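You operate a simulated robot arm through the tools that you are given. There is no shell and no other tool.

The job below is to be done with a simulated robot arm. You get a single attempt, and the scene is never put back.

Task
Record a slate on the orange tape reel: hold the talk bar at least two seconds while it records.
Fine: then stop the tape and put the white safe-ready toggle back to safe; leave the reels on the cabinet alone. Where these are worked on the way, their far stop is far enough and under half their travel is too little: white safe-ready toggle.

Only the result counts: the job must be done as asked and must still hold three seconds after the hand-in. Knocking over, shifting, dropping, spilling or breaking anything else fails it.

Robot
A 6-joint arm with a two-finger parallel gripper, fixed in place. Base frame: the origin is at the foot of the arm, x ahead of it, y to its left, z up. Lengths are in mm, angles in degrees, forces in N, time in s.
With the tool pointing down near the work surface it reaches from about 340 to 820 mm from the base axis. Its first joint turns from -166.0 to 166.0 degrees. Payload 3.43 kg.
The tool frame sits at the grasp point between the pads (the TCP): z along the fingers, y along the line on which they close. The tips reach 34 mm beyond it. Largest opening 128 mm; finger width 24, thickness 12; the body of the gripper, 48 by 130 mm, starts 96 mm behind the TCP.
Orientation is that of the tool frame in the base frame, as a unit quaternion [x, y, z, w]. With the fingers straight down and closing along the base's y, the tool's x points along the base's -x, its y along +y and its z along -z.

Tools
- The arm moves only by the tool drive_tool. Its argument "moves" is text: rows parted by semicolons, each of 7 numbers parted by spaces: the shift along the tool's x, y, z in units of 25 mm (1.0 is 25 mm), then the turn, a rotation vector about the tool's x, y, z in units of 6 degrees (1.0 is 6 degrees), then the gripper command, from -1 (fully open) to 1 (shut), values between in proportion. In form: x y z ax ay az claw; .... A call has 1 to 20 rows; each row shifts and turns the commanded pose from where the row before left it, along the tool's axes as they then stand. A call with a number of a shift or a turn outside -1 to 1 is refused whole. A row lasts 0.2 s, in which the tool goes at most 50 mm and 8.6 degrees; a call with a longer step from one row to the next is refused whole, and so is a gripper value outside its range. A pose out of reach is approached as far as the arm can. The call stops where the force on the tool passes 90 N (or 10 N more than at its start, if that is more) or the arm is blocked; 0.2 s more then pass. Each finger travels about 45 mm/s and halts on what it meets, pressing with about 28 N; the grip force reading is that of the motor and also rises with nothing between the fingers. The clock runs only during rows and for 0.2 s after the last one: add rows that do not move to give the fingers time. It gives the time, the measured TCP pose, the force on the tool (base axes), the opening and the grip force at its end, in the units of the frame above (readings bear some noise), with the torque about the TCP (base axes, N m) and any sound that the robot's microphone picked up, and new pictures: "pictures" is both (left out), scene, wrist or none.
- Cameras (640 x 400 px; columns grow to the right, rows downward): "scene" is fixed at [219.4, 502.7, 1561.4]; the picture's right is [-0.66, -0.75, 0.00], its down [-0.50, 0.43, -0.75] and it looks along [0.57, -0.50, -0.66] (base axes); focal length 372 px, centre (320, 200). "wrist" rides on the gripper at [76, -11, -160] in the tool frame; the picture's right is [0.15, 0.99, 0.00], its down [-0.88, 0.13, -0.46] and it looks along [-0.45, 0.07, 0.89] (tool axes); focal length 234 px, centre (320, 200). There is no depth. A picture from a camera that has moved, and an enlarged one, comes with that camera's place and axes in the base frame and with its lens.
- zoom(camera, box): a new picture of the part [left, top, right, bottom] of that camera's present view, enlarged. The clock stands still meanwhile.
- hand_in(): hands the job in; it is judged then, once.

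Places have to be worked out from the pictures, the camera data and where the tool is seen. Open the gripper and draw the arm clear of the work before you hand the job in, unless the task says otherwise.

The tools are called after ">>>" as a command line: name --argument value ..., lists and objects as JSON in quotes. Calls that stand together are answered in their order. drive_tool: Moves the arm, as the interface text tells. Its arguments: {"type":"object","properties":{"moves":{"type":"string"},"pictures":{"type":"string","enum":["both","scene","wrist","none"]}},"required":["moves"]} The other tools are called the same way: zoom (camera, box) takes an enlarged picture of a part of a camera's view; hand_in () hands the job in.

At the start:

```text
time_s: 0.0
tcp_pos: [459.3, -70.9, 1186.7]
tcp_rot: [0.0, 1.0, 0.0, 0.0]
force: [0.9, -0.6, 0.3]
moment: [0.05, -0.04, 0.01]
width: 127.9
finger_force: 0.1
```

scene: 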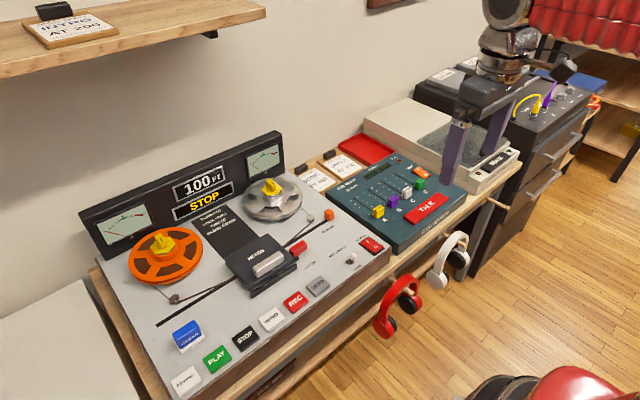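
wrist: 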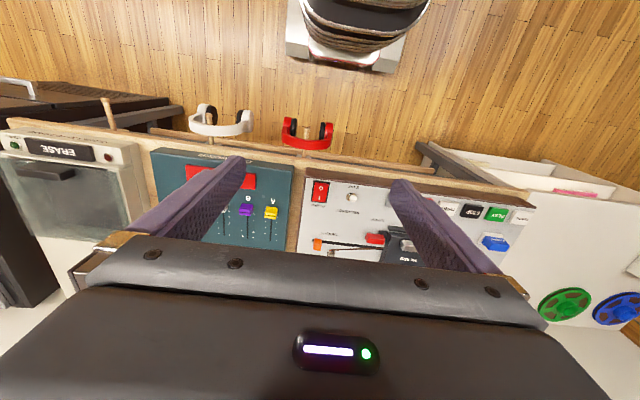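

I'll start by enlarging the scene picture to read the labels on the tape deck, mixer and notes.

>>> zoom --camera "scene" --box '[280, 130, 480, 255]'

>>> zoom --camera "scene" --box '[140, 200, 400, 400]'

>>> zoom --camera "scene" --box '[80, 120, 340, 290]'

>>> zoom --camera "scene" --box '[0, 0, 240, 80]'

>>> zoom --camera "scene" --box '[290, 210, 400, 280]'

>>> zoom --camera "wrist" --box '[140, 130, 420, 280]'

>>> zoom --camera "wrist" --box '[400, 150, 640, 340]'

>>> zoom --camera "scene" --box '[400, 40, 640, 220]'

```text
3.20 times, centred on (380, 192) of scene
camera zoom: at [219.4, 502.7, 1561.4], right [-0.66, -0.75, 0.0], down [-0.5, 0.43, -0.75], along [0.57, -0.5, -0.66], focal length 1191 px, centre (128, 224)
```

zoom: 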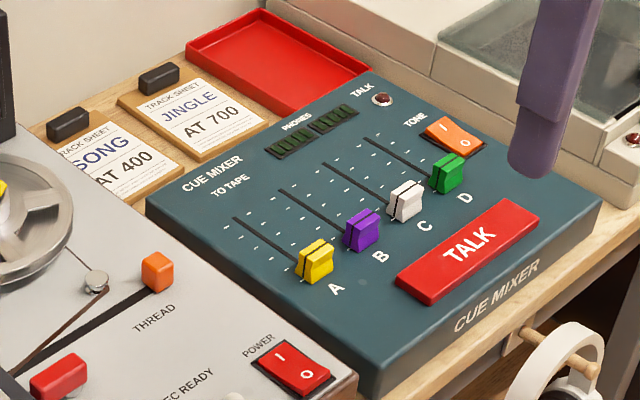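

```text
2.00 times, centred on (270, 300) of scene
camera zoom: at [219.4, 502.7, 1561.4], right [-0.66, -0.75, 0.0], down [-0.5, 0.43, -0.75], along [0.57, -0.5, -0.66], focal length 744 px, centre (420, 0)
```

zoom: 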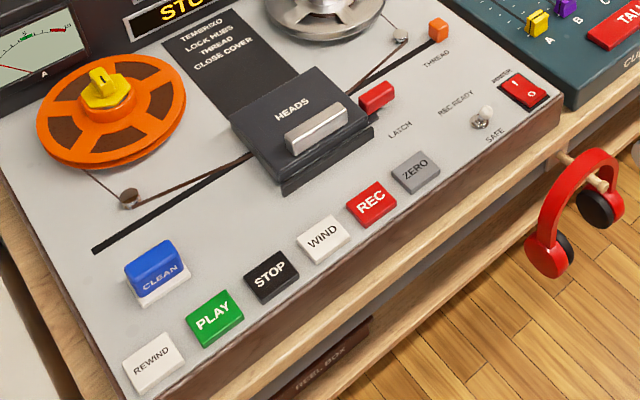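

```text
2.35 times, centred on (210, 205) of scene
camera zoom: at [219.4, 502.7, 1561.4], right [-0.66, -0.75, 0.0], down [-0.5, 0.43, -0.75], along [0.57, -0.5, -0.66], focal length 876 px, centre (579, 188)
```

zoom: 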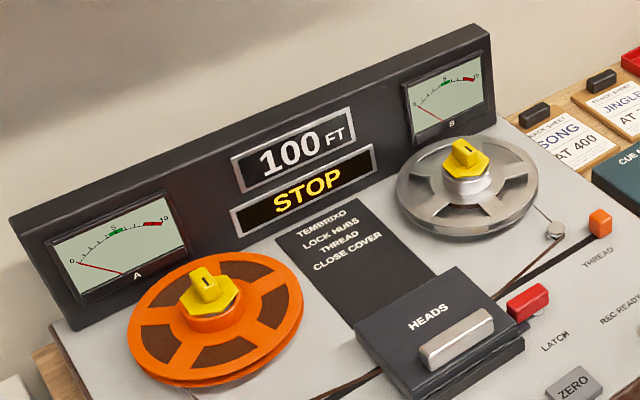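

```text
2.67 times, centred on (120, 40) of scene
camera zoom: at [219.4, 502.7, 1561.4], right [-0.66, -0.75, 0.0], down [-0.5, 0.43, -0.75], along [0.57, -0.5, -0.66], focal length 992 px, centre (853, 627)
```

zoom: 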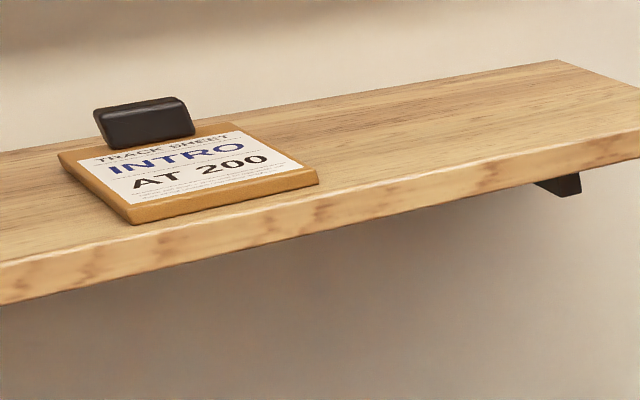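

```text
5.71 times, centred on (345, 245) of scene
camera zoom: at [219.4, 502.7, 1561.4], right [-0.66, -0.75, 0.0], down [-0.5, 0.43, -0.75], along [0.57, -0.5, -0.66], focal length 2126 px, centre (177, -57)
```

zoom: 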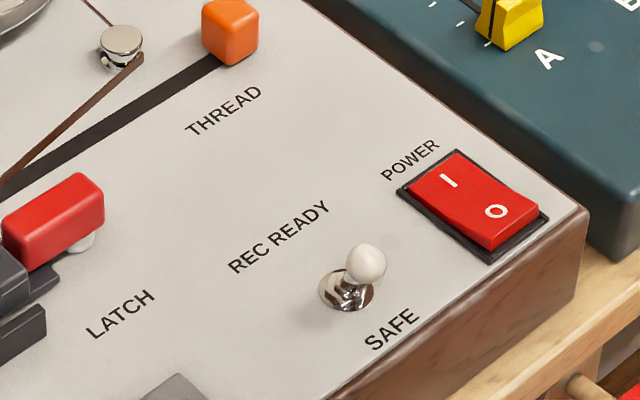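

```text
2.29 times, centred on (280, 205) of wrist
camera zoom: at [382.9, -84.2, 1346.2], right [-0.15, 0.99, 0.0], down [0.88, 0.13, 0.46], along [0.45, 0.07, -0.89], focal length 535 px, centre (411, 189)
```

zoom: 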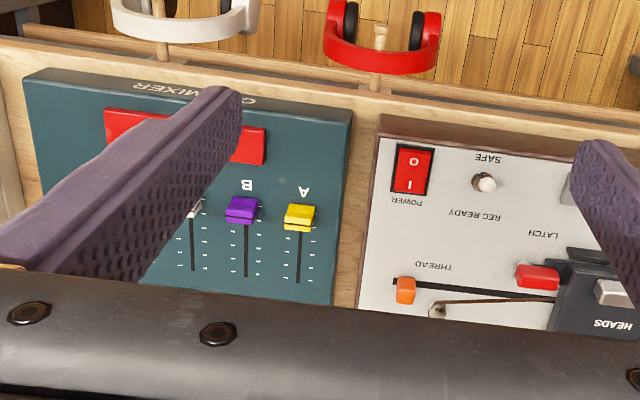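

```text
2.11 times, centred on (520, 245) of wrist
camera zoom: at [382.9, -84.2, 1346.2], right [-0.15, 0.99, 0.0], down [0.88, 0.13, 0.46], along [0.45, 0.07, -0.89], focal length 493 px, centre (-101, 105)
```

zoom: 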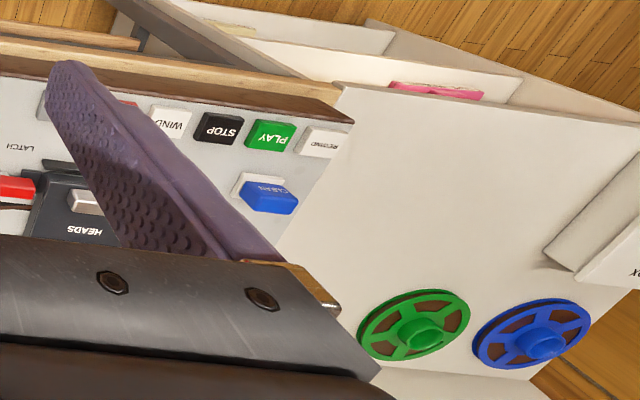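

```text
2.22 times, centred on (520, 130) of scene
camera zoom: at [219.4, 502.7, 1561.4], right [-0.66, -0.75, 0.0], down [-0.5, 0.43, -0.75], along [0.57, -0.5, -0.66], focal length 827 px, centre (-124, 356)
```

zoom: 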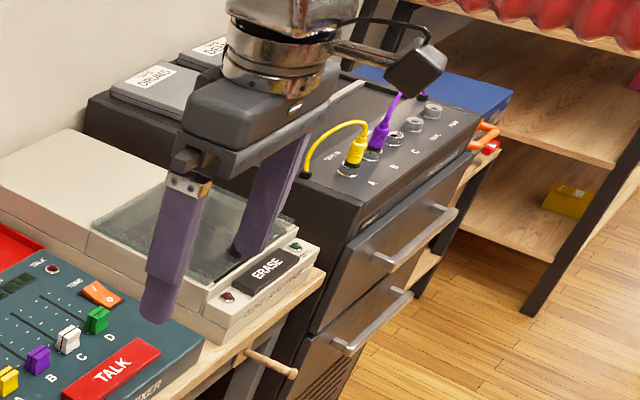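

The toggle ball appears to be near (629, 34, 830), leaning towards SAFE. The tape looks threaded. I'll close the fingers and descend to a hover in front of the toggle to see it better.

>>> drive_tool --moves "-0.51 0.38 0.9 0 0 0 1;-0.51 0.38 0.9 0 0 0 1;-0.51 0.38 0.9 0 0 0 1;-0.51 0.38 0.9 0 0 0 1;-0.51 0.38 0.9 0 0 0 1;-0.51 0.38 0.9 0 0 0 1;-0.51 0.38 0.9 0 0 0 1;-0.51 0.38 0.9 0 0 0 1;-0.51 0.38 0.9 0 0 0 1;-0.51 0.38 0.9 0 0 0 1;-0.51 0.38 0.9 0 0 0 1;0 0 0 0 0 0 1;0 0 0 0 0 0 1"

>>> zoom --camera "scene" --box '[120, 220, 220, 290]'

>>> zoom --camera "scene" --box '[220, 165, 340, 300]'

>>> zoom --camera "wrist" --box '[160, 100, 480, 300]'

```text
time_s: 2.8
tcp_pos: [600.7, 35.4, 938.0]
tcp_rot: [0.001, 1.0, 0.0, 0.0]
force: [0.0, -0.6, 0.0]
moment: [-0.02, -0.01, 0.03]
width: 0.0
finger_force: 28.0
camera wrist: at [523.9, 21.4, 1098.5], right [-0.15, 0.99, 0.0], down [0.88, 0.13, 0.46], along [0.45, 0.07, -0.89], focal length 234 px, centre (320, 200)
```

scene: 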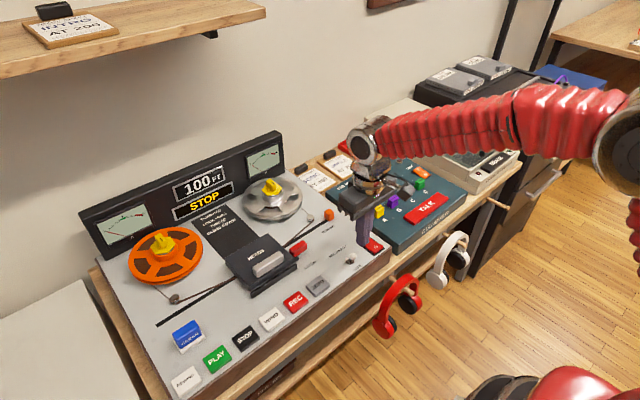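
wrist: 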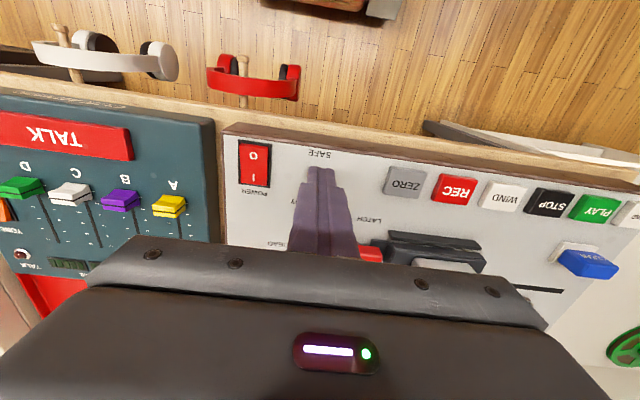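

```text
5.71 times, centred on (170, 255) of scene
camera zoom: at [219.4, 502.7, 1561.4], right [-0.66, -0.75, 0.0], down [-0.5, 0.43, -0.75], along [0.57, -0.5, -0.66], focal length 2126 px, centre (1177, -114)
```

zoom: 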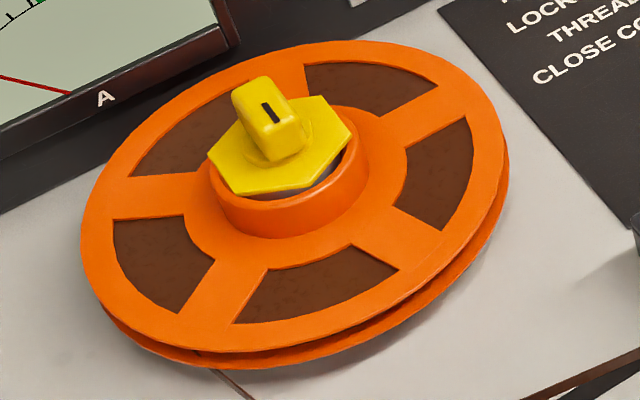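

```text
2.96 times, centred on (280, 232) of scene
camera zoom: at [219.4, 502.7, 1561.4], right [-0.66, -0.75, 0.0], down [-0.5, 0.43, -0.75], along [0.57, -0.5, -0.66], focal length 1102 px, centre (438, 104)
```

zoom: 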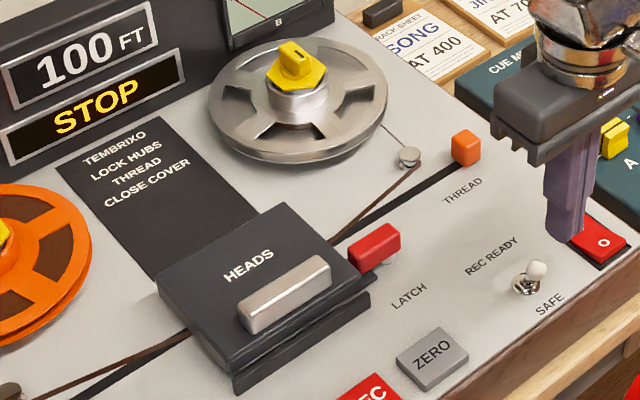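

```text
2.00 times, centred on (320, 200) of wrist
camera zoom: at [523.9, 21.4, 1098.5], right [-0.15, 0.99, 0.0], down [0.88, 0.13, 0.46], along [0.45, 0.07, -0.89], focal length 468 px, centre (320, 200)
```

zoom: 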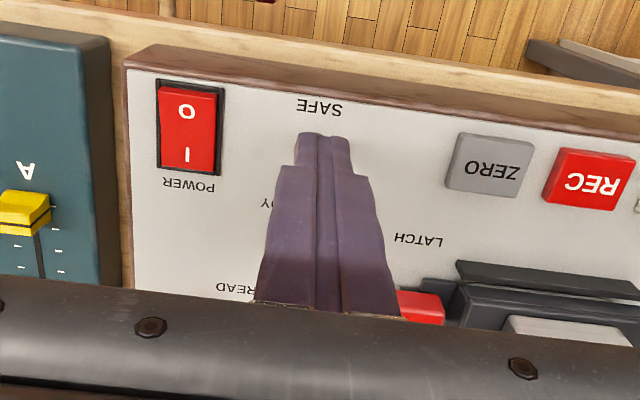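

The cover, latch and tape look in order. The tip is at about (601, 35, 904), just in front of the toggle. I'll back off 12 mm and come down to a tip height of about 845 to compare heights.

>>> drive_tool --moves "0.5 0 0.8 0 0 0 1;0 0 0.8 0 0 0 1;0 0 0.8 0 0 0 1;0 0 0 0 0 0 1"

>>> zoom --camera "scene" --box '[310, 210, 400, 280]'

>>> zoom --camera "wrist" --box '[260, 100, 420, 200]'

```text
time_s: 3.8
tcp_pos: [588.2, 34.1, 879.8]
tcp_rot: [0.0, 1.0, 0.0, 0.0]
force: [0.0, 0.7, 0.1]
moment: [0.0, -0.02, 0.01]
width: 0.0
finger_force: 28.2
camera wrist: at [511.5, 20.9, 1038.6], right [-0.15, 0.99, 0.0], down [0.88, 0.13, 0.46], along [0.45, 0.07, -0.89], focal length 234 px, centre (320, 200)
```

scene: 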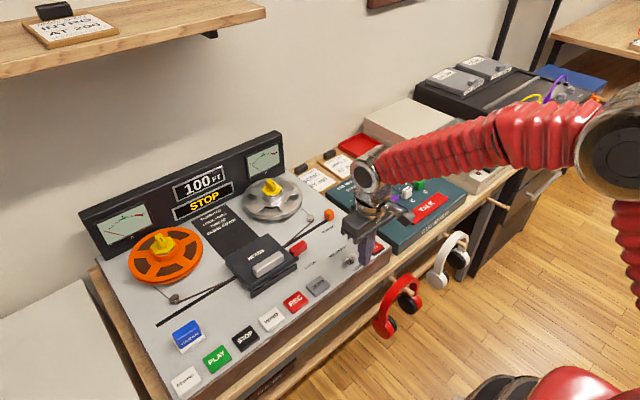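
wrist: 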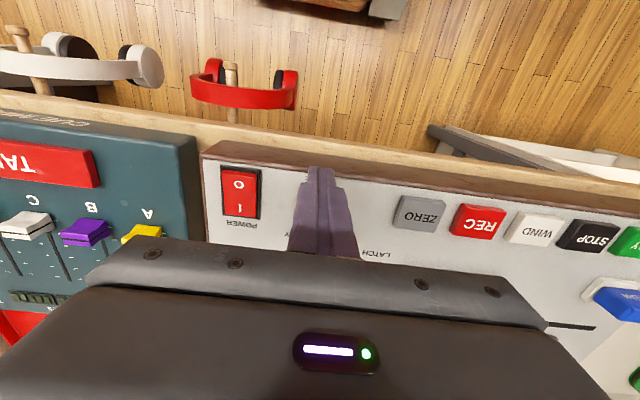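

```text
5.71 times, centred on (355, 245) of scene
camera zoom: at [219.4, 502.7, 1561.4], right [-0.66, -0.75, 0.0], down [-0.5, 0.43, -0.75], along [0.57, -0.5, -0.66], focal length 2126 px, centre (120, -57)
```

zoom: 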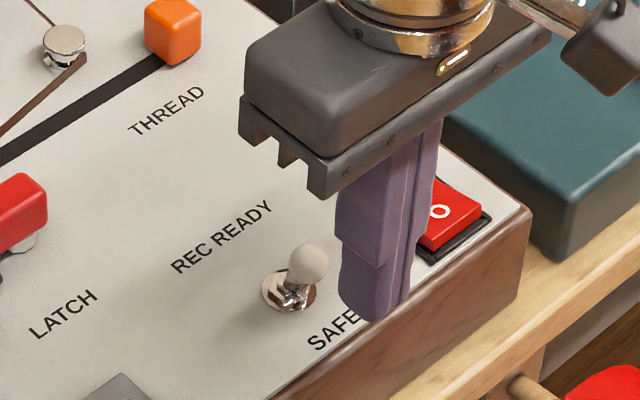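

```text
4.00 times, centred on (340, 150) of wrist
camera zoom: at [511.5, 20.9, 1038.6], right [-0.15, 0.99, 0.0], down [0.88, 0.13, 0.46], along [0.45, 0.07, -0.89], focal length 937 px, centre (240, 400)
```

zoom: 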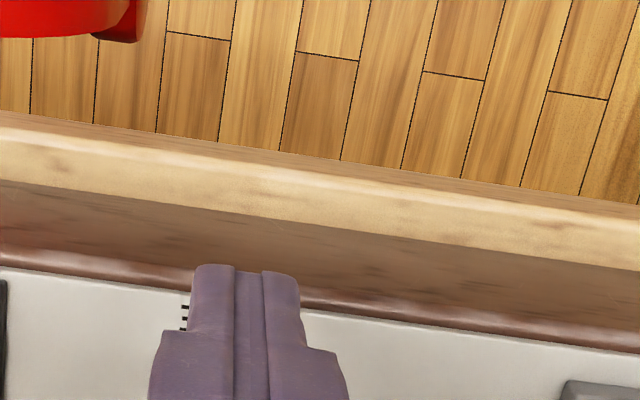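

The deck top comes out near z 805, the ball near (630, 31, 828), and the toggle pivot near x 640. I'll lower the tip to about 821, then push +x gently and watch the force.

>>> drive_tool --moves "0 -0.1 0.5 0 0 0 1;0 0 0.5 0 0 0 1;0 0 0 0 0 0 1;-0.3 0 0 0 0 0 1;-0.3 0 0 0 0 0 1;-0.3 0 0 0 0 0 1;-0.3 0 0 0 0 0 1;-0.2 0 0 0 0 0 1"

>>> zoom --camera "scene" --box '[310, 210, 400, 280]'

```text
time_s: 5.6
tcp_pos: [621.6, 30.0, 854.7]
tcp_rot: [0.0, 1.0, -0.001, -0.002]
force: [-12.2, 0.3, 6.9]
moment: [-0.02, 0.36, 0.07]
width: 0.0
finger_force: 28.0
camera wrist: at [545.7, 17.8, 1014.9], right [-0.15, 0.99, 0.0], down [0.88, 0.13, 0.45], along [0.45, 0.07, -0.89], focal length 234 px, centre (320, 200)
```

scene: 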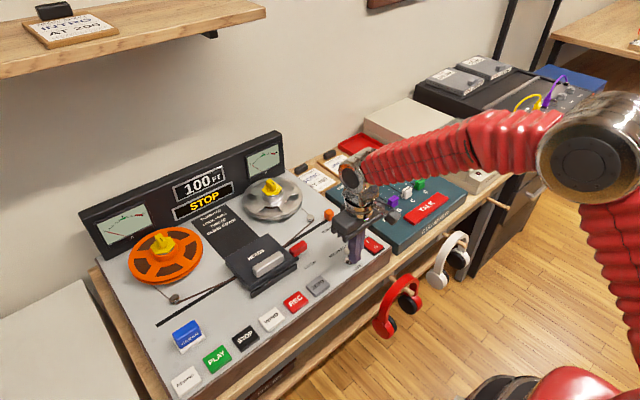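
wrist: 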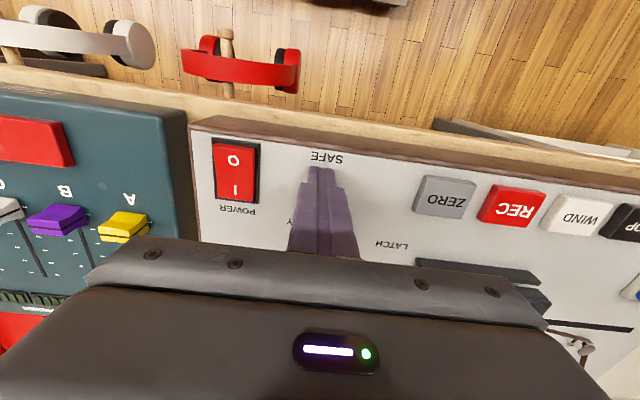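

```text
5.71 times, centred on (355, 245) of scene
camera zoom: at [219.4, 502.7, 1561.4], right [-0.66, -0.75, 0.0], down [-0.5, 0.43, -0.75], along [0.57, -0.5, -0.66], focal length 2126 px, centre (120, -57)
```

zoom: 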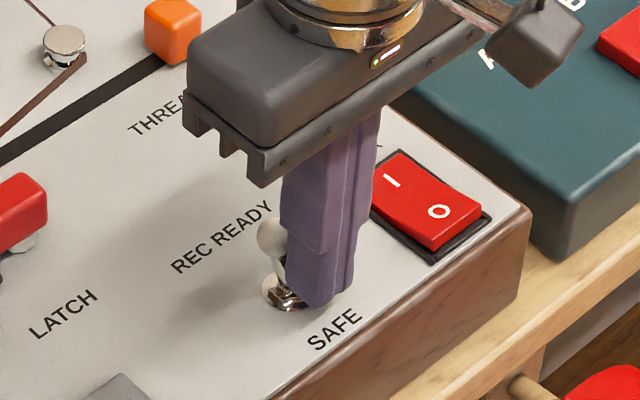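

The toggle has moved past upright, with about 12 N resisting. I'll push another 10 mm or so towards REC READY.

>>> drive_tool --moves "-0.2 0 0 0 0 0 1;-0.2 0 0 0 0 0 1" --pictures "none"

>>> zoom --camera "scene" --box '[310, 210, 400, 280]'

```text
time_s: 6.2
tcp_pos: [622.8, 30.2, 854.3]
tcp_rot: [0.0, 1.0, -0.001, -0.012]
force: [-80.3, 1.2, 40.7]
moment: [-0.42, 2.16, 0.45]
width: 0.2
finger_force: 27.5
```

```text
5.71 times, centred on (355, 245) of scene
camera zoom: at [219.4, 502.7, 1561.4], right [-0.66, -0.75, 0.0], down [-0.5, 0.43, -0.75], along [0.57, -0.5, -0.66], focal length 2126 px, centre (120, -57)
```

zoom: 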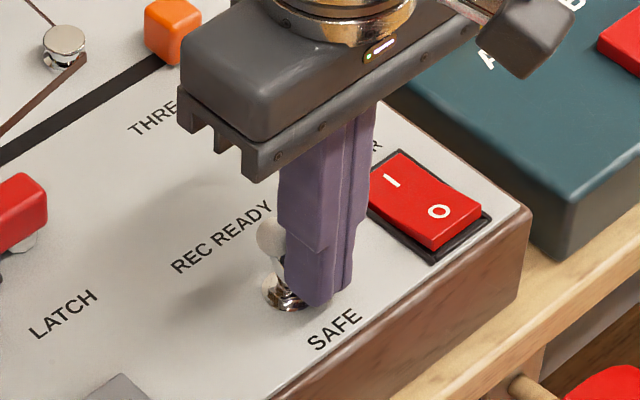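

It has reached its stop (80 N with no more travel). I'll back off and rise to look at the toggle's resting position.

>>> drive_tool --moves "0.4 0 0 0 0 0 1;0.6 0 0 0 0 0 1;0.4 0 -0.6 0 0 0 1;0 0.2 -1 0 0 0 1;0 0.5 -1 0 0 0 1;0 1 0 0 0 0 1;0 1 0 0 0 0 1"

>>> zoom --camera "scene" --box '[310, 210, 400, 280]'

>>> zoom --camera "wrist" --box '[160, 100, 480, 300]'

>>> zoom --camera "scene" --box '[140, 140, 300, 240]'

```text
time_s: 7.8
tcp_pos: [597.1, 98.8, 919.5]
tcp_rot: [0.0, 1.0, 0.0, 0.0]
force: [-0.6, 1.1, 0.2]
moment: [-0.01, 0.02, -0.03]
width: 0.1
finger_force: 27.8
camera wrist: at [521.2, 85.7, 1079.1], right [-0.15, 0.99, 0.0], down [0.88, 0.13, 0.46], along [0.45, 0.07, -0.89], focal length 234 px, centre (320, 200)
```

scene: 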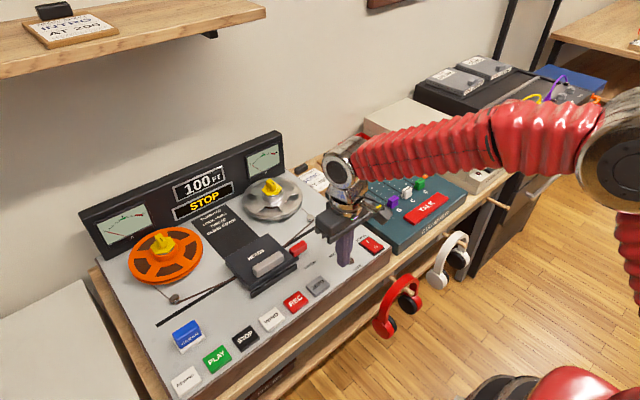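
wrist: 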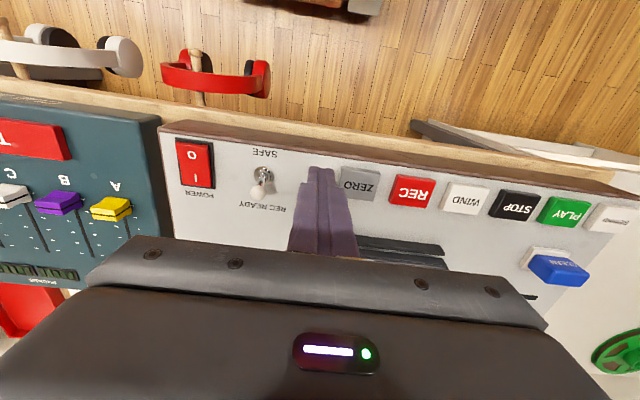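

```text
5.71 times, centred on (355, 245) of scene
camera zoom: at [219.4, 502.7, 1561.4], right [-0.66, -0.75, 0.0], down [-0.5, 0.43, -0.75], along [0.57, -0.5, -0.66], focal length 2126 px, centre (120, -57)
```

zoom: 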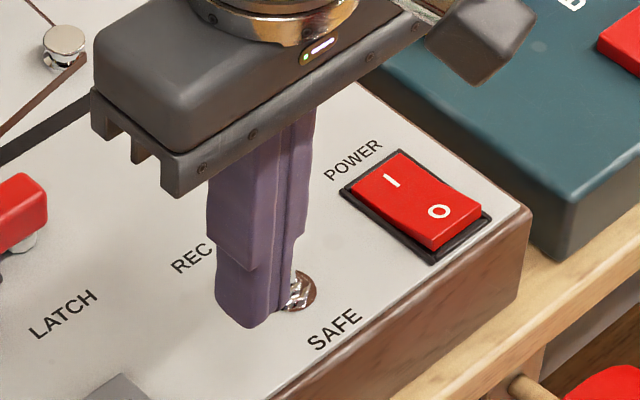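

```text
2.00 times, centred on (320, 200) of wrist
camera zoom: at [521.2, 85.7, 1079.1], right [-0.15, 0.99, 0.0], down [0.88, 0.13, 0.46], along [0.45, 0.07, -0.89], focal length 468 px, centre (320, 200)
```

zoom: 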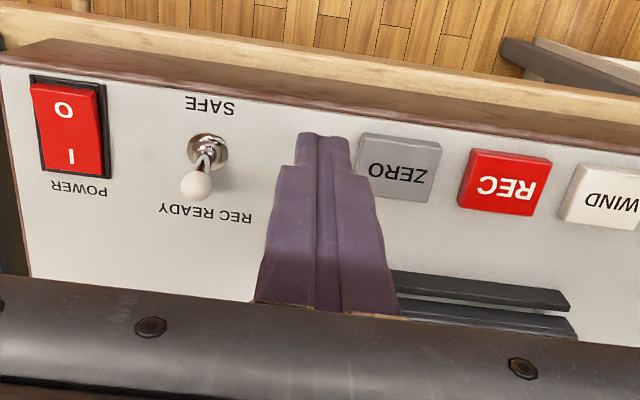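

```text
4.00 times, centred on (220, 190) of scene
camera zoom: at [219.4, 502.7, 1561.4], right [-0.66, -0.75, 0.0], down [-0.5, 0.43, -0.75], along [0.57, -0.5, -0.66], focal length 1488 px, centre (720, 240)
```

zoom: 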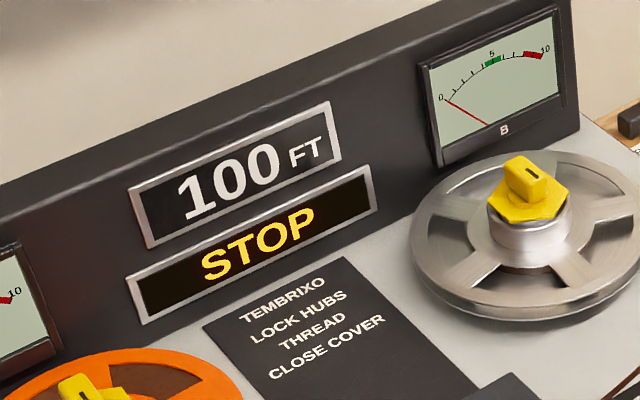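

The toggle now rests at REC READY and the deck shows STOP at 100 ft. Next I'll hover over REC, which I judge to be at about (627, 218, top around 818).

>>> drive_tool --moves "-0.24 0.95 0.2 0 0 0 1;-0.24 0.95 0.2 0 0 0 1;-0.24 0.95 0.4 0 0 0 1;-0.24 0.95 0.4 0 0 0 1;-0.24 0.95 0.4 0 0 0 1;0 0 0.3 0 0 0 1;0 0 0 0 0 0 1"

>>> zoom --camera "scene" --box '[240, 240, 360, 330]'

>>> zoom --camera "wrist" --box '[160, 100, 480, 300]'

```text
time_s: 9.4
tcp_pos: [628.5, 217.3, 871.3]
tcp_rot: [0.001, 1.0, 0.001, 0.0]
force: [0.5, 0.7, 0.6]
moment: [0.04, -0.03, -0.01]
width: 0.0
finger_force: 27.8
camera wrist: at [552.0, 204.1, 1031.2], right [-0.15, 0.99, 0.0], down [0.88, 0.13, 0.46], along [0.45, 0.07, -0.89], focal length 234 px, centre (320, 200)
```

scene: 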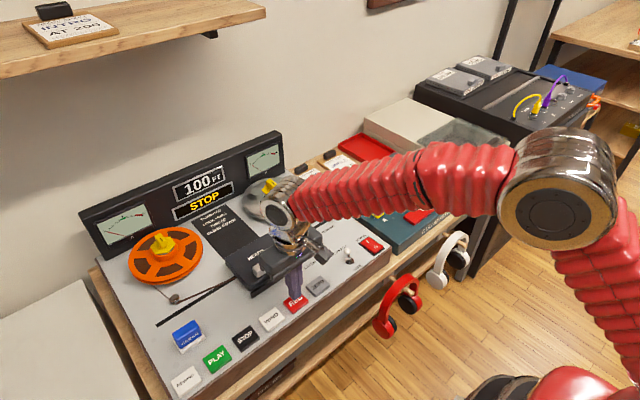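
wrist: 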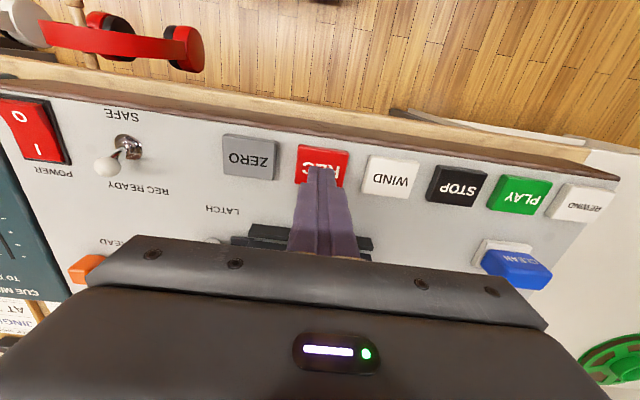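

```text
4.44 times, centred on (300, 285) of scene
camera zoom: at [219.4, 502.7, 1561.4], right [-0.66, -0.75, 0.0], down [-0.5, 0.43, -0.75], along [0.57, -0.5, -0.66], focal length 1654 px, centre (409, -178)
```

zoom: 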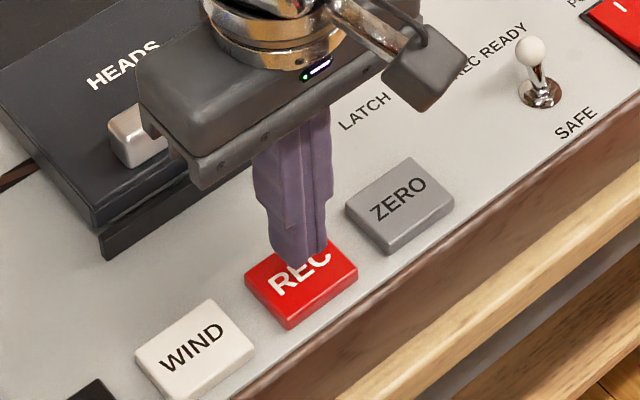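

```text
2.00 times, centred on (320, 200) of wrist
camera zoom: at [552.0, 204.1, 1031.2], right [-0.15, 0.99, 0.0], down [0.88, 0.13, 0.46], along [0.45, 0.07, -0.89], focal length 468 px, centre (320, 200)
```

zoom: 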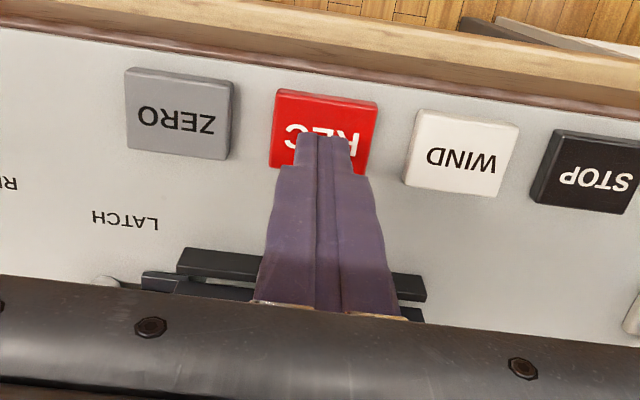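

The tip is over REC but a little far back, so I'll shift it 6 mm towards the front. Then I'll descend in small steps until it presses.

>>> drive_tool --moves "0.25 0 0.2 0 0 0 1;0 0 0.2 0 0 0 1;0 0 0.2 0 0 0 1;0 0 0.1 0 0 0 1;0 0 0.1 0 0 0 1" --pictures "scene"

>>> zoom --camera "scene" --box '[240, 240, 360, 330]'

```text
time_s: 10.6
tcp_pos: [622.8, 218.8, 851.9]
tcp_rot: [0.001, 1.0, 0.0, 0.0]
force: [0.3, 0.1, 2.0]
moment: [-0.03, -0.03, -0.01]
width: 0.0
finger_force: 28.2
heard: click
```

scene: 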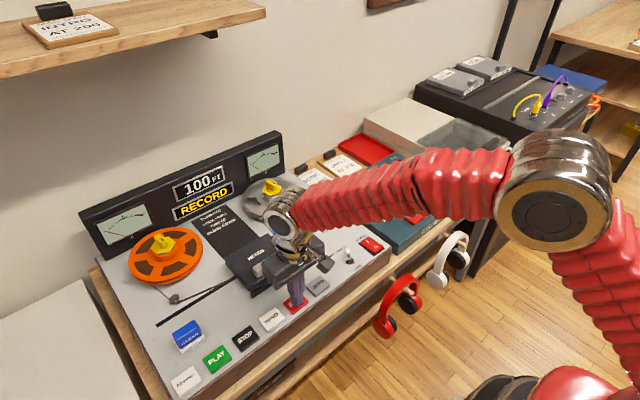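

```text
4.44 times, centred on (300, 285) of scene
camera zoom: at [219.4, 502.7, 1561.4], right [-0.66, -0.75, 0.0], down [-0.5, 0.43, -0.75], along [0.57, -0.5, -0.66], focal length 1654 px, centre (409, -178)
```

zoom: 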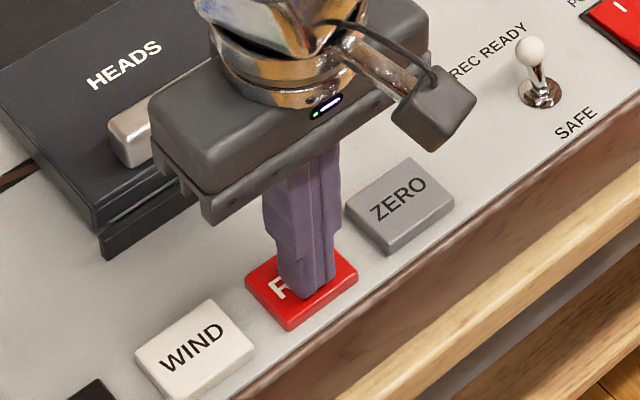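

RECORD is on after a click. I'll lift off and sweep to above the TALK bar, at about (623, -262).

>>> drive_tool --moves "0 0 -1 0 0 0 1;0 -1 -1 0 0 0 1;0 -1 -1 0 0 0 1;0 -1 0 0 0 0 1;0 -1 0 0 0 0 1;0 -1 0 0 0 0 1;0 -1 0 0 0 0 1;0 -1 0 0 0 0 1;0 -1 0 0 0 0 1;0 -1 0 0 0 0 1;0 -1 0 0 0 0 1;0 -1 0 0 0 0 1;0 -1 0 0 0 0 1;0 -1 0 0 0 0 1;0 -1 0 0 0 0 1;0 -1 0 0 0 0 1;0 -1 0 0 0 0 1;0 -1 0.2 0 0 0 1;0 -1 0.4 0 0 0 1;0 -1 0.4 0 0 0 1"

>>> zoom --camera "scene" --box '[360, 140, 500, 240]'

>>> zoom --camera "scene" --box '[80, 140, 300, 290]'

>>> zoom --camera "wrist" --box '[160, 100, 480, 300]'

```text
time_s: 14.8
tcp_pos: [620.3, -258.0, 901.3]
tcp_rot: [0.0, 1.0, -0.001, 0.001]
force: [0.3, 0.3, 0.9]
moment: [0.01, 0.0, 0.0]
width: 0.0
finger_force: 27.6
camera wrist: at [544.1, -271.4, 1061.5], right [-0.15, 0.99, 0.0], down [0.88, 0.13, 0.46], along [0.45, 0.07, -0.89], focal length 234 px, centre (320, 200)
```

scene: 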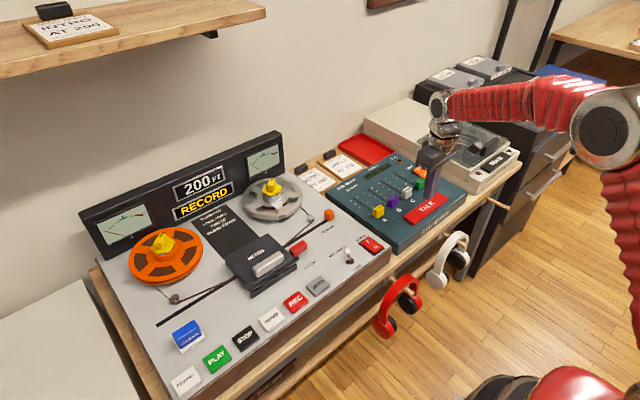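
wrist: 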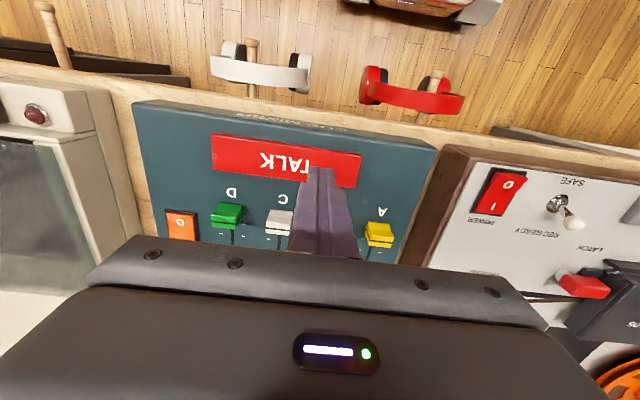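

```text
4.00 times, centred on (430, 190) of scene
camera zoom: at [219.4, 502.7, 1561.4], right [-0.66, -0.75, 0.0], down [-0.5, 0.43, -0.75], along [0.57, -0.5, -0.66], focal length 1488 px, centre (-120, 240)
```

zoom: 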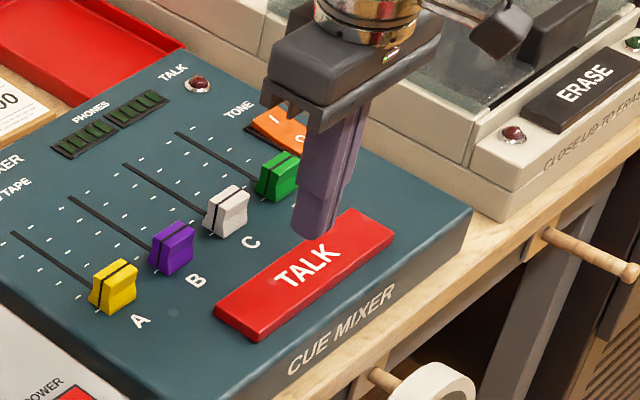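

```text
2.67 times, centred on (190, 215) of scene
camera zoom: at [219.4, 502.7, 1561.4], right [-0.66, -0.75, 0.0], down [-0.5, 0.43, -0.75], along [0.57, -0.5, -0.66], focal length 992 px, centre (667, 160)
```

zoom: 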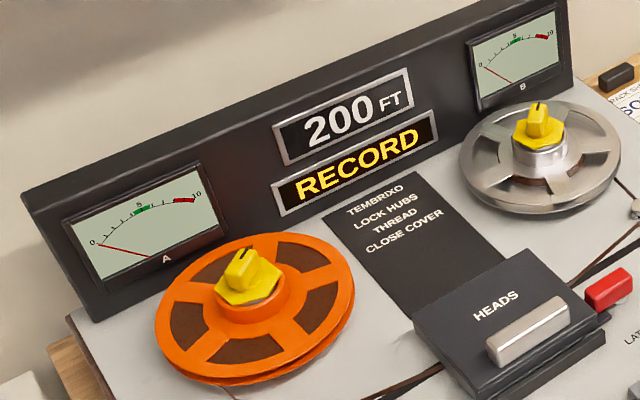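

```text
2.00 times, centred on (320, 200) of wrist
camera zoom: at [544.1, -271.4, 1061.5], right [-0.15, 0.99, 0.0], down [0.88, 0.13, 0.46], along [0.45, 0.07, -0.89], focal length 468 px, centre (320, 200)
```

zoom: 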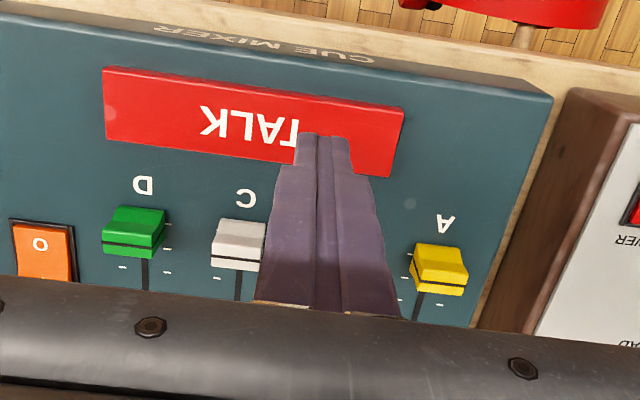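

The counter shows 200 ft and it is still recording. The tip lands on the bar, so I'll shift 20 mm towards the bar's middle and descend to just about contact.

>>> drive_tool --moves "0 -0.8 0.7 0 0 0 1;0 0 0.5 0 0 0 1;0 0 0.16 0 0 0 1;0 0 0.16 0 0 0 1;0 0 0.16 0 0 0 1" --pictures "scene"

>>> zoom --camera "scene" --box '[360, 140, 500, 240]'

```text
time_s: 16.0
tcp_pos: [619.7, -277.8, 860.6]
tcp_rot: [0.0, 1.0, 0.0, -0.001]
force: [0.4, 0.2, 0.3]
moment: [0.04, 0.0, 0.01]
width: 0.3
finger_force: 27.8
```

scene: 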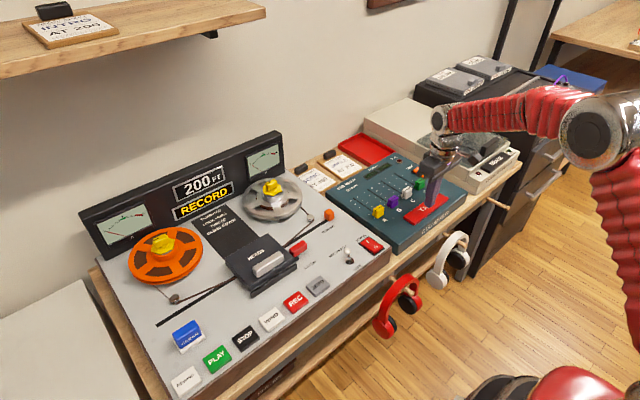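

```text
4.00 times, centred on (430, 190) of scene
camera zoom: at [219.4, 502.7, 1561.4], right [-0.66, -0.75, 0.0], down [-0.5, 0.43, -0.75], along [0.57, -0.5, -0.66], focal length 1488 px, centre (-120, 240)
```

zoom: 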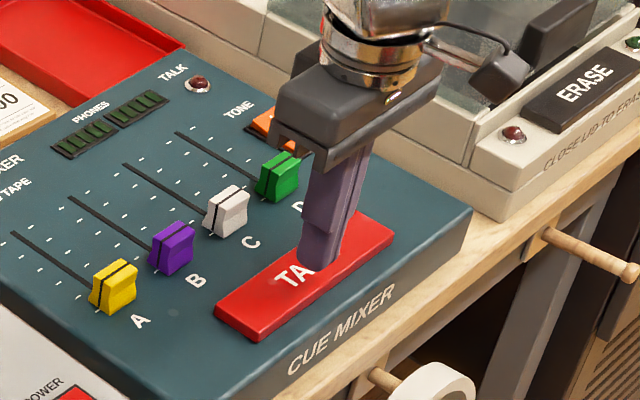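

No contact yet at a tip height of 827, and the talk lamp is dark. I'll keep descending in 3 mm steps.

>>> drive_tool --moves "0 0 0.12 0 0 0 1;0 0 0.12 0 0 0 1" --pictures "none"

>>> zoom --camera "scene" --box '[360, 140, 500, 240]'

```text
time_s: 16.6
tcp_pos: [621.8, -278.7, 853.0]
tcp_rot: [-0.001, 1.0, -0.001, 0.0]
force: [-0.6, -0.1, 0.4]
moment: [0.01, -0.01, 0.0]
width: 0.0
finger_force: 28.2
```

```text
4.00 times, centred on (430, 190) of scene
camera zoom: at [219.4, 502.7, 1561.4], right [-0.66, -0.75, 0.0], down [-0.5, 0.43, -0.75], along [0.57, -0.5, -0.66], focal length 1488 px, centre (-120, 240)
```

zoom: 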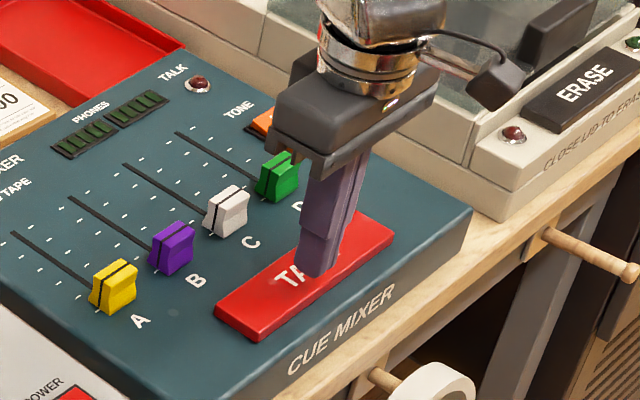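

Still no contact at a tip height of 819, so I'll continue down.

>>> drive_tool --moves "0 0 0.12 0 0 0 1;0 0 0.12 0 0 0 1;0 0 0.1 0 0 0 1" --pictures "none"

>>> zoom --camera "scene" --box '[360, 140, 500, 240]'

```text
time_s: 17.4
tcp_pos: [621.0, -277.4, 845.7]
tcp_rot: [0.002, 1.0, 0.0, 0.0]
force: [-0.5, -0.3, -0.8]
moment: [0.02, 0.0, 0.0]
width: 0.0
finger_force: 27.2
```

```text
4.00 times, centred on (430, 190) of scene
camera zoom: at [219.4, 502.7, 1561.4], right [-0.66, -0.75, 0.0], down [-0.5, 0.43, -0.75], along [0.57, -0.5, -0.66], focal length 1488 px, centre (-120, 240)
```

zoom: 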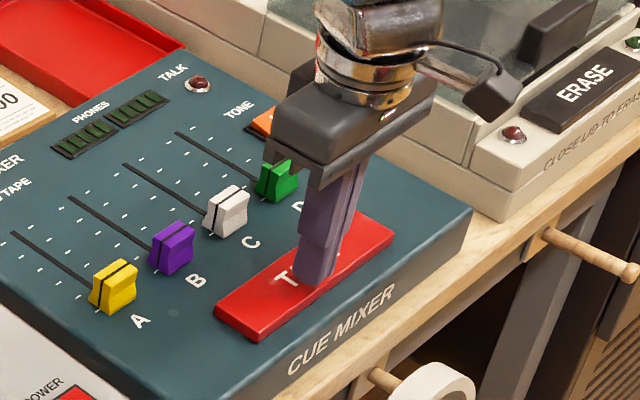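

Still free at 812, so the bar is lower than I estimated, which puts its centre nearer x 632. I'll shift 8 mm in +x and keep descending.

>>> drive_tool --moves "-0.3 0 0.12 0 0 0 1;0 0 0.12 0 0 0 1;0 0 0.1 0 0 0 1" --pictures "none"

>>> zoom --camera "scene" --box '[360, 140, 500, 240]'

```text
time_s: 18.2
tcp_pos: [629.2, -276.8, 836.8]
tcp_rot: [0.0, 1.0, 0.0, 0.0]
force: [-1.2, 0.2, 0.8]
moment: [0.04, 0.03, 0.0]
width: 0.0
finger_force: 28.3
```

```text
4.00 times, centred on (430, 190) of scene
camera zoom: at [219.4, 502.7, 1561.4], right [-0.66, -0.75, 0.0], down [-0.5, 0.43, -0.75], along [0.57, -0.5, -0.66], focal length 1488 px, centre (-120, 240)
```

zoom: 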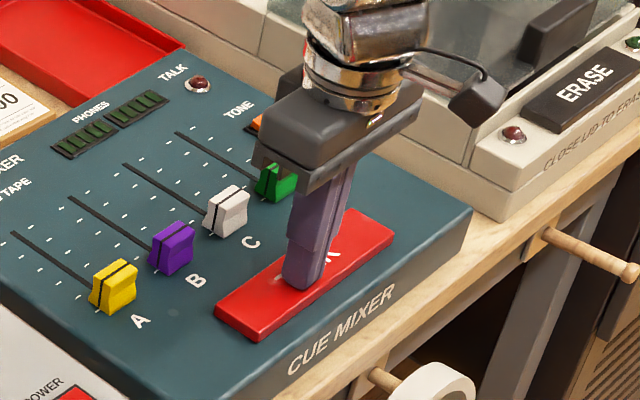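

Still no contact at 803. The tip is centred on the bar, so I'll carry on with 3 mm steps.

>>> drive_tool --moves "0 0 0.12 0 0 0 1;0 0 0.12 0 0 0 1;0 0 0.1 0 0 0 1" --pictures "none"

>>> zoom --camera "scene" --box '[360, 140, 500, 240]'

>>> zoom --camera "scene" --box '[140, 140, 300, 240]'

```text
time_s: 19.0
tcp_pos: [628.7, -278.1, 828.8]
tcp_rot: [0.001, 1.0, 0.0, 0.001]
force: [0.2, 1.2, 9.0]
moment: [0.03, 0.01, -0.03]
width: 0.1
finger_force: 28.0
heard: click
```

```text
4.00 times, centred on (430, 190) of scene
camera zoom: at [219.4, 502.7, 1561.4], right [-0.66, -0.75, 0.0], down [-0.5, 0.43, -0.75], along [0.57, -0.5, -0.66], focal length 1488 px, centre (-120, 240)
```

zoom: 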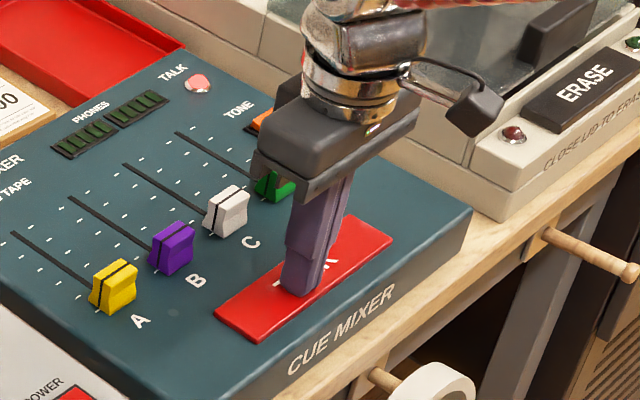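

```text
4.00 times, centred on (220, 190) of scene
camera zoom: at [219.4, 502.7, 1561.4], right [-0.66, -0.75, 0.0], down [-0.5, 0.43, -0.75], along [0.57, -0.5, -0.66], focal length 1488 px, centre (720, 240)
```

zoom: 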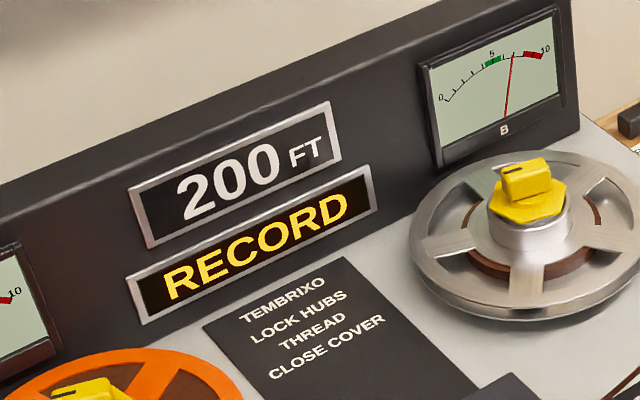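

Talk lamp lit, meters deflecting, RECORD on: the slate is recording. I'll hold for about 3 s.

>>> drive_tool --moves "0 0 0.03 0 0 0 1;0 0 0 0 0 0 1;0 0 0 0 0 0 1;0 0 0 0 0 0 1;0 0 0 0 0 0 1;0 0 0 0 0 0 1;0 0 0 0 0 0 1;0 0 0 0 0 0 1;0 0 0 0 0 0 1;0 0 0 0 0 0 1;0 0 0 0 0 0 1;0 0 0 0 0 0 1;0 0 0 0 0 0 1;0 0 0 0 0 0 1;0 0 0 0 0 0 1" --pictures "scene"

>>> zoom --camera "scene" --box '[360, 140, 500, 240]'

>>> zoom --camera "scene" --box '[140, 140, 300, 240]'

```text
time_s: 22.2
tcp_pos: [629.4, -277.8, 827.8]
tcp_rot: [0.0, 1.0, -0.001, 0.0]
force: [2.4, -1.2, 13.8]
moment: [-0.05, -0.09, 0.01]
width: 0.2
finger_force: 28.5
```

scene: 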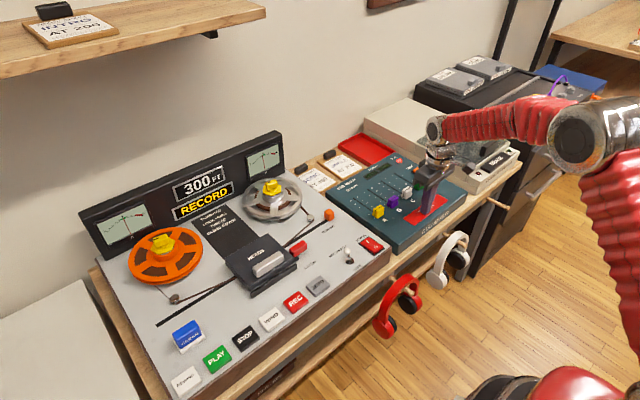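

```text
4.00 times, centred on (430, 190) of scene
camera zoom: at [219.4, 502.7, 1561.4], right [-0.66, -0.75, 0.0], down [-0.5, 0.43, -0.75], along [0.57, -0.5, -0.66], focal length 1488 px, centre (-120, 240)
```

zoom: 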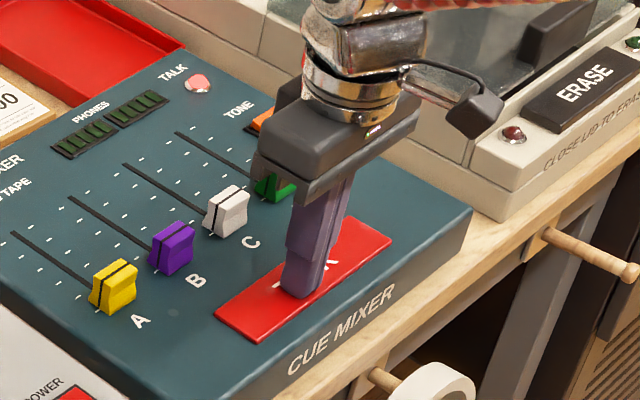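

```text
4.00 times, centred on (220, 190) of scene
camera zoom: at [219.4, 502.7, 1561.4], right [-0.66, -0.75, 0.0], down [-0.5, 0.43, -0.75], along [0.57, -0.5, -0.66], focal length 1488 px, centre (720, 240)
```

zoom: 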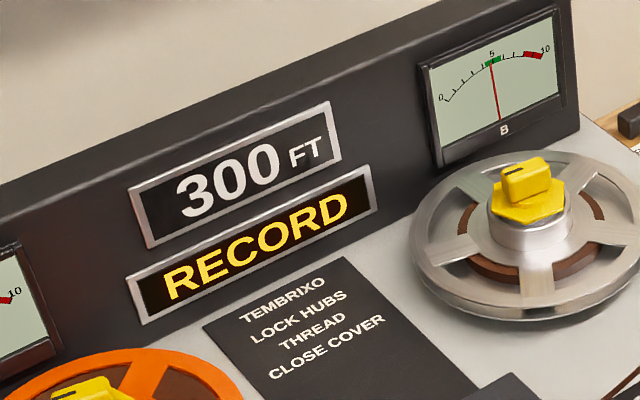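

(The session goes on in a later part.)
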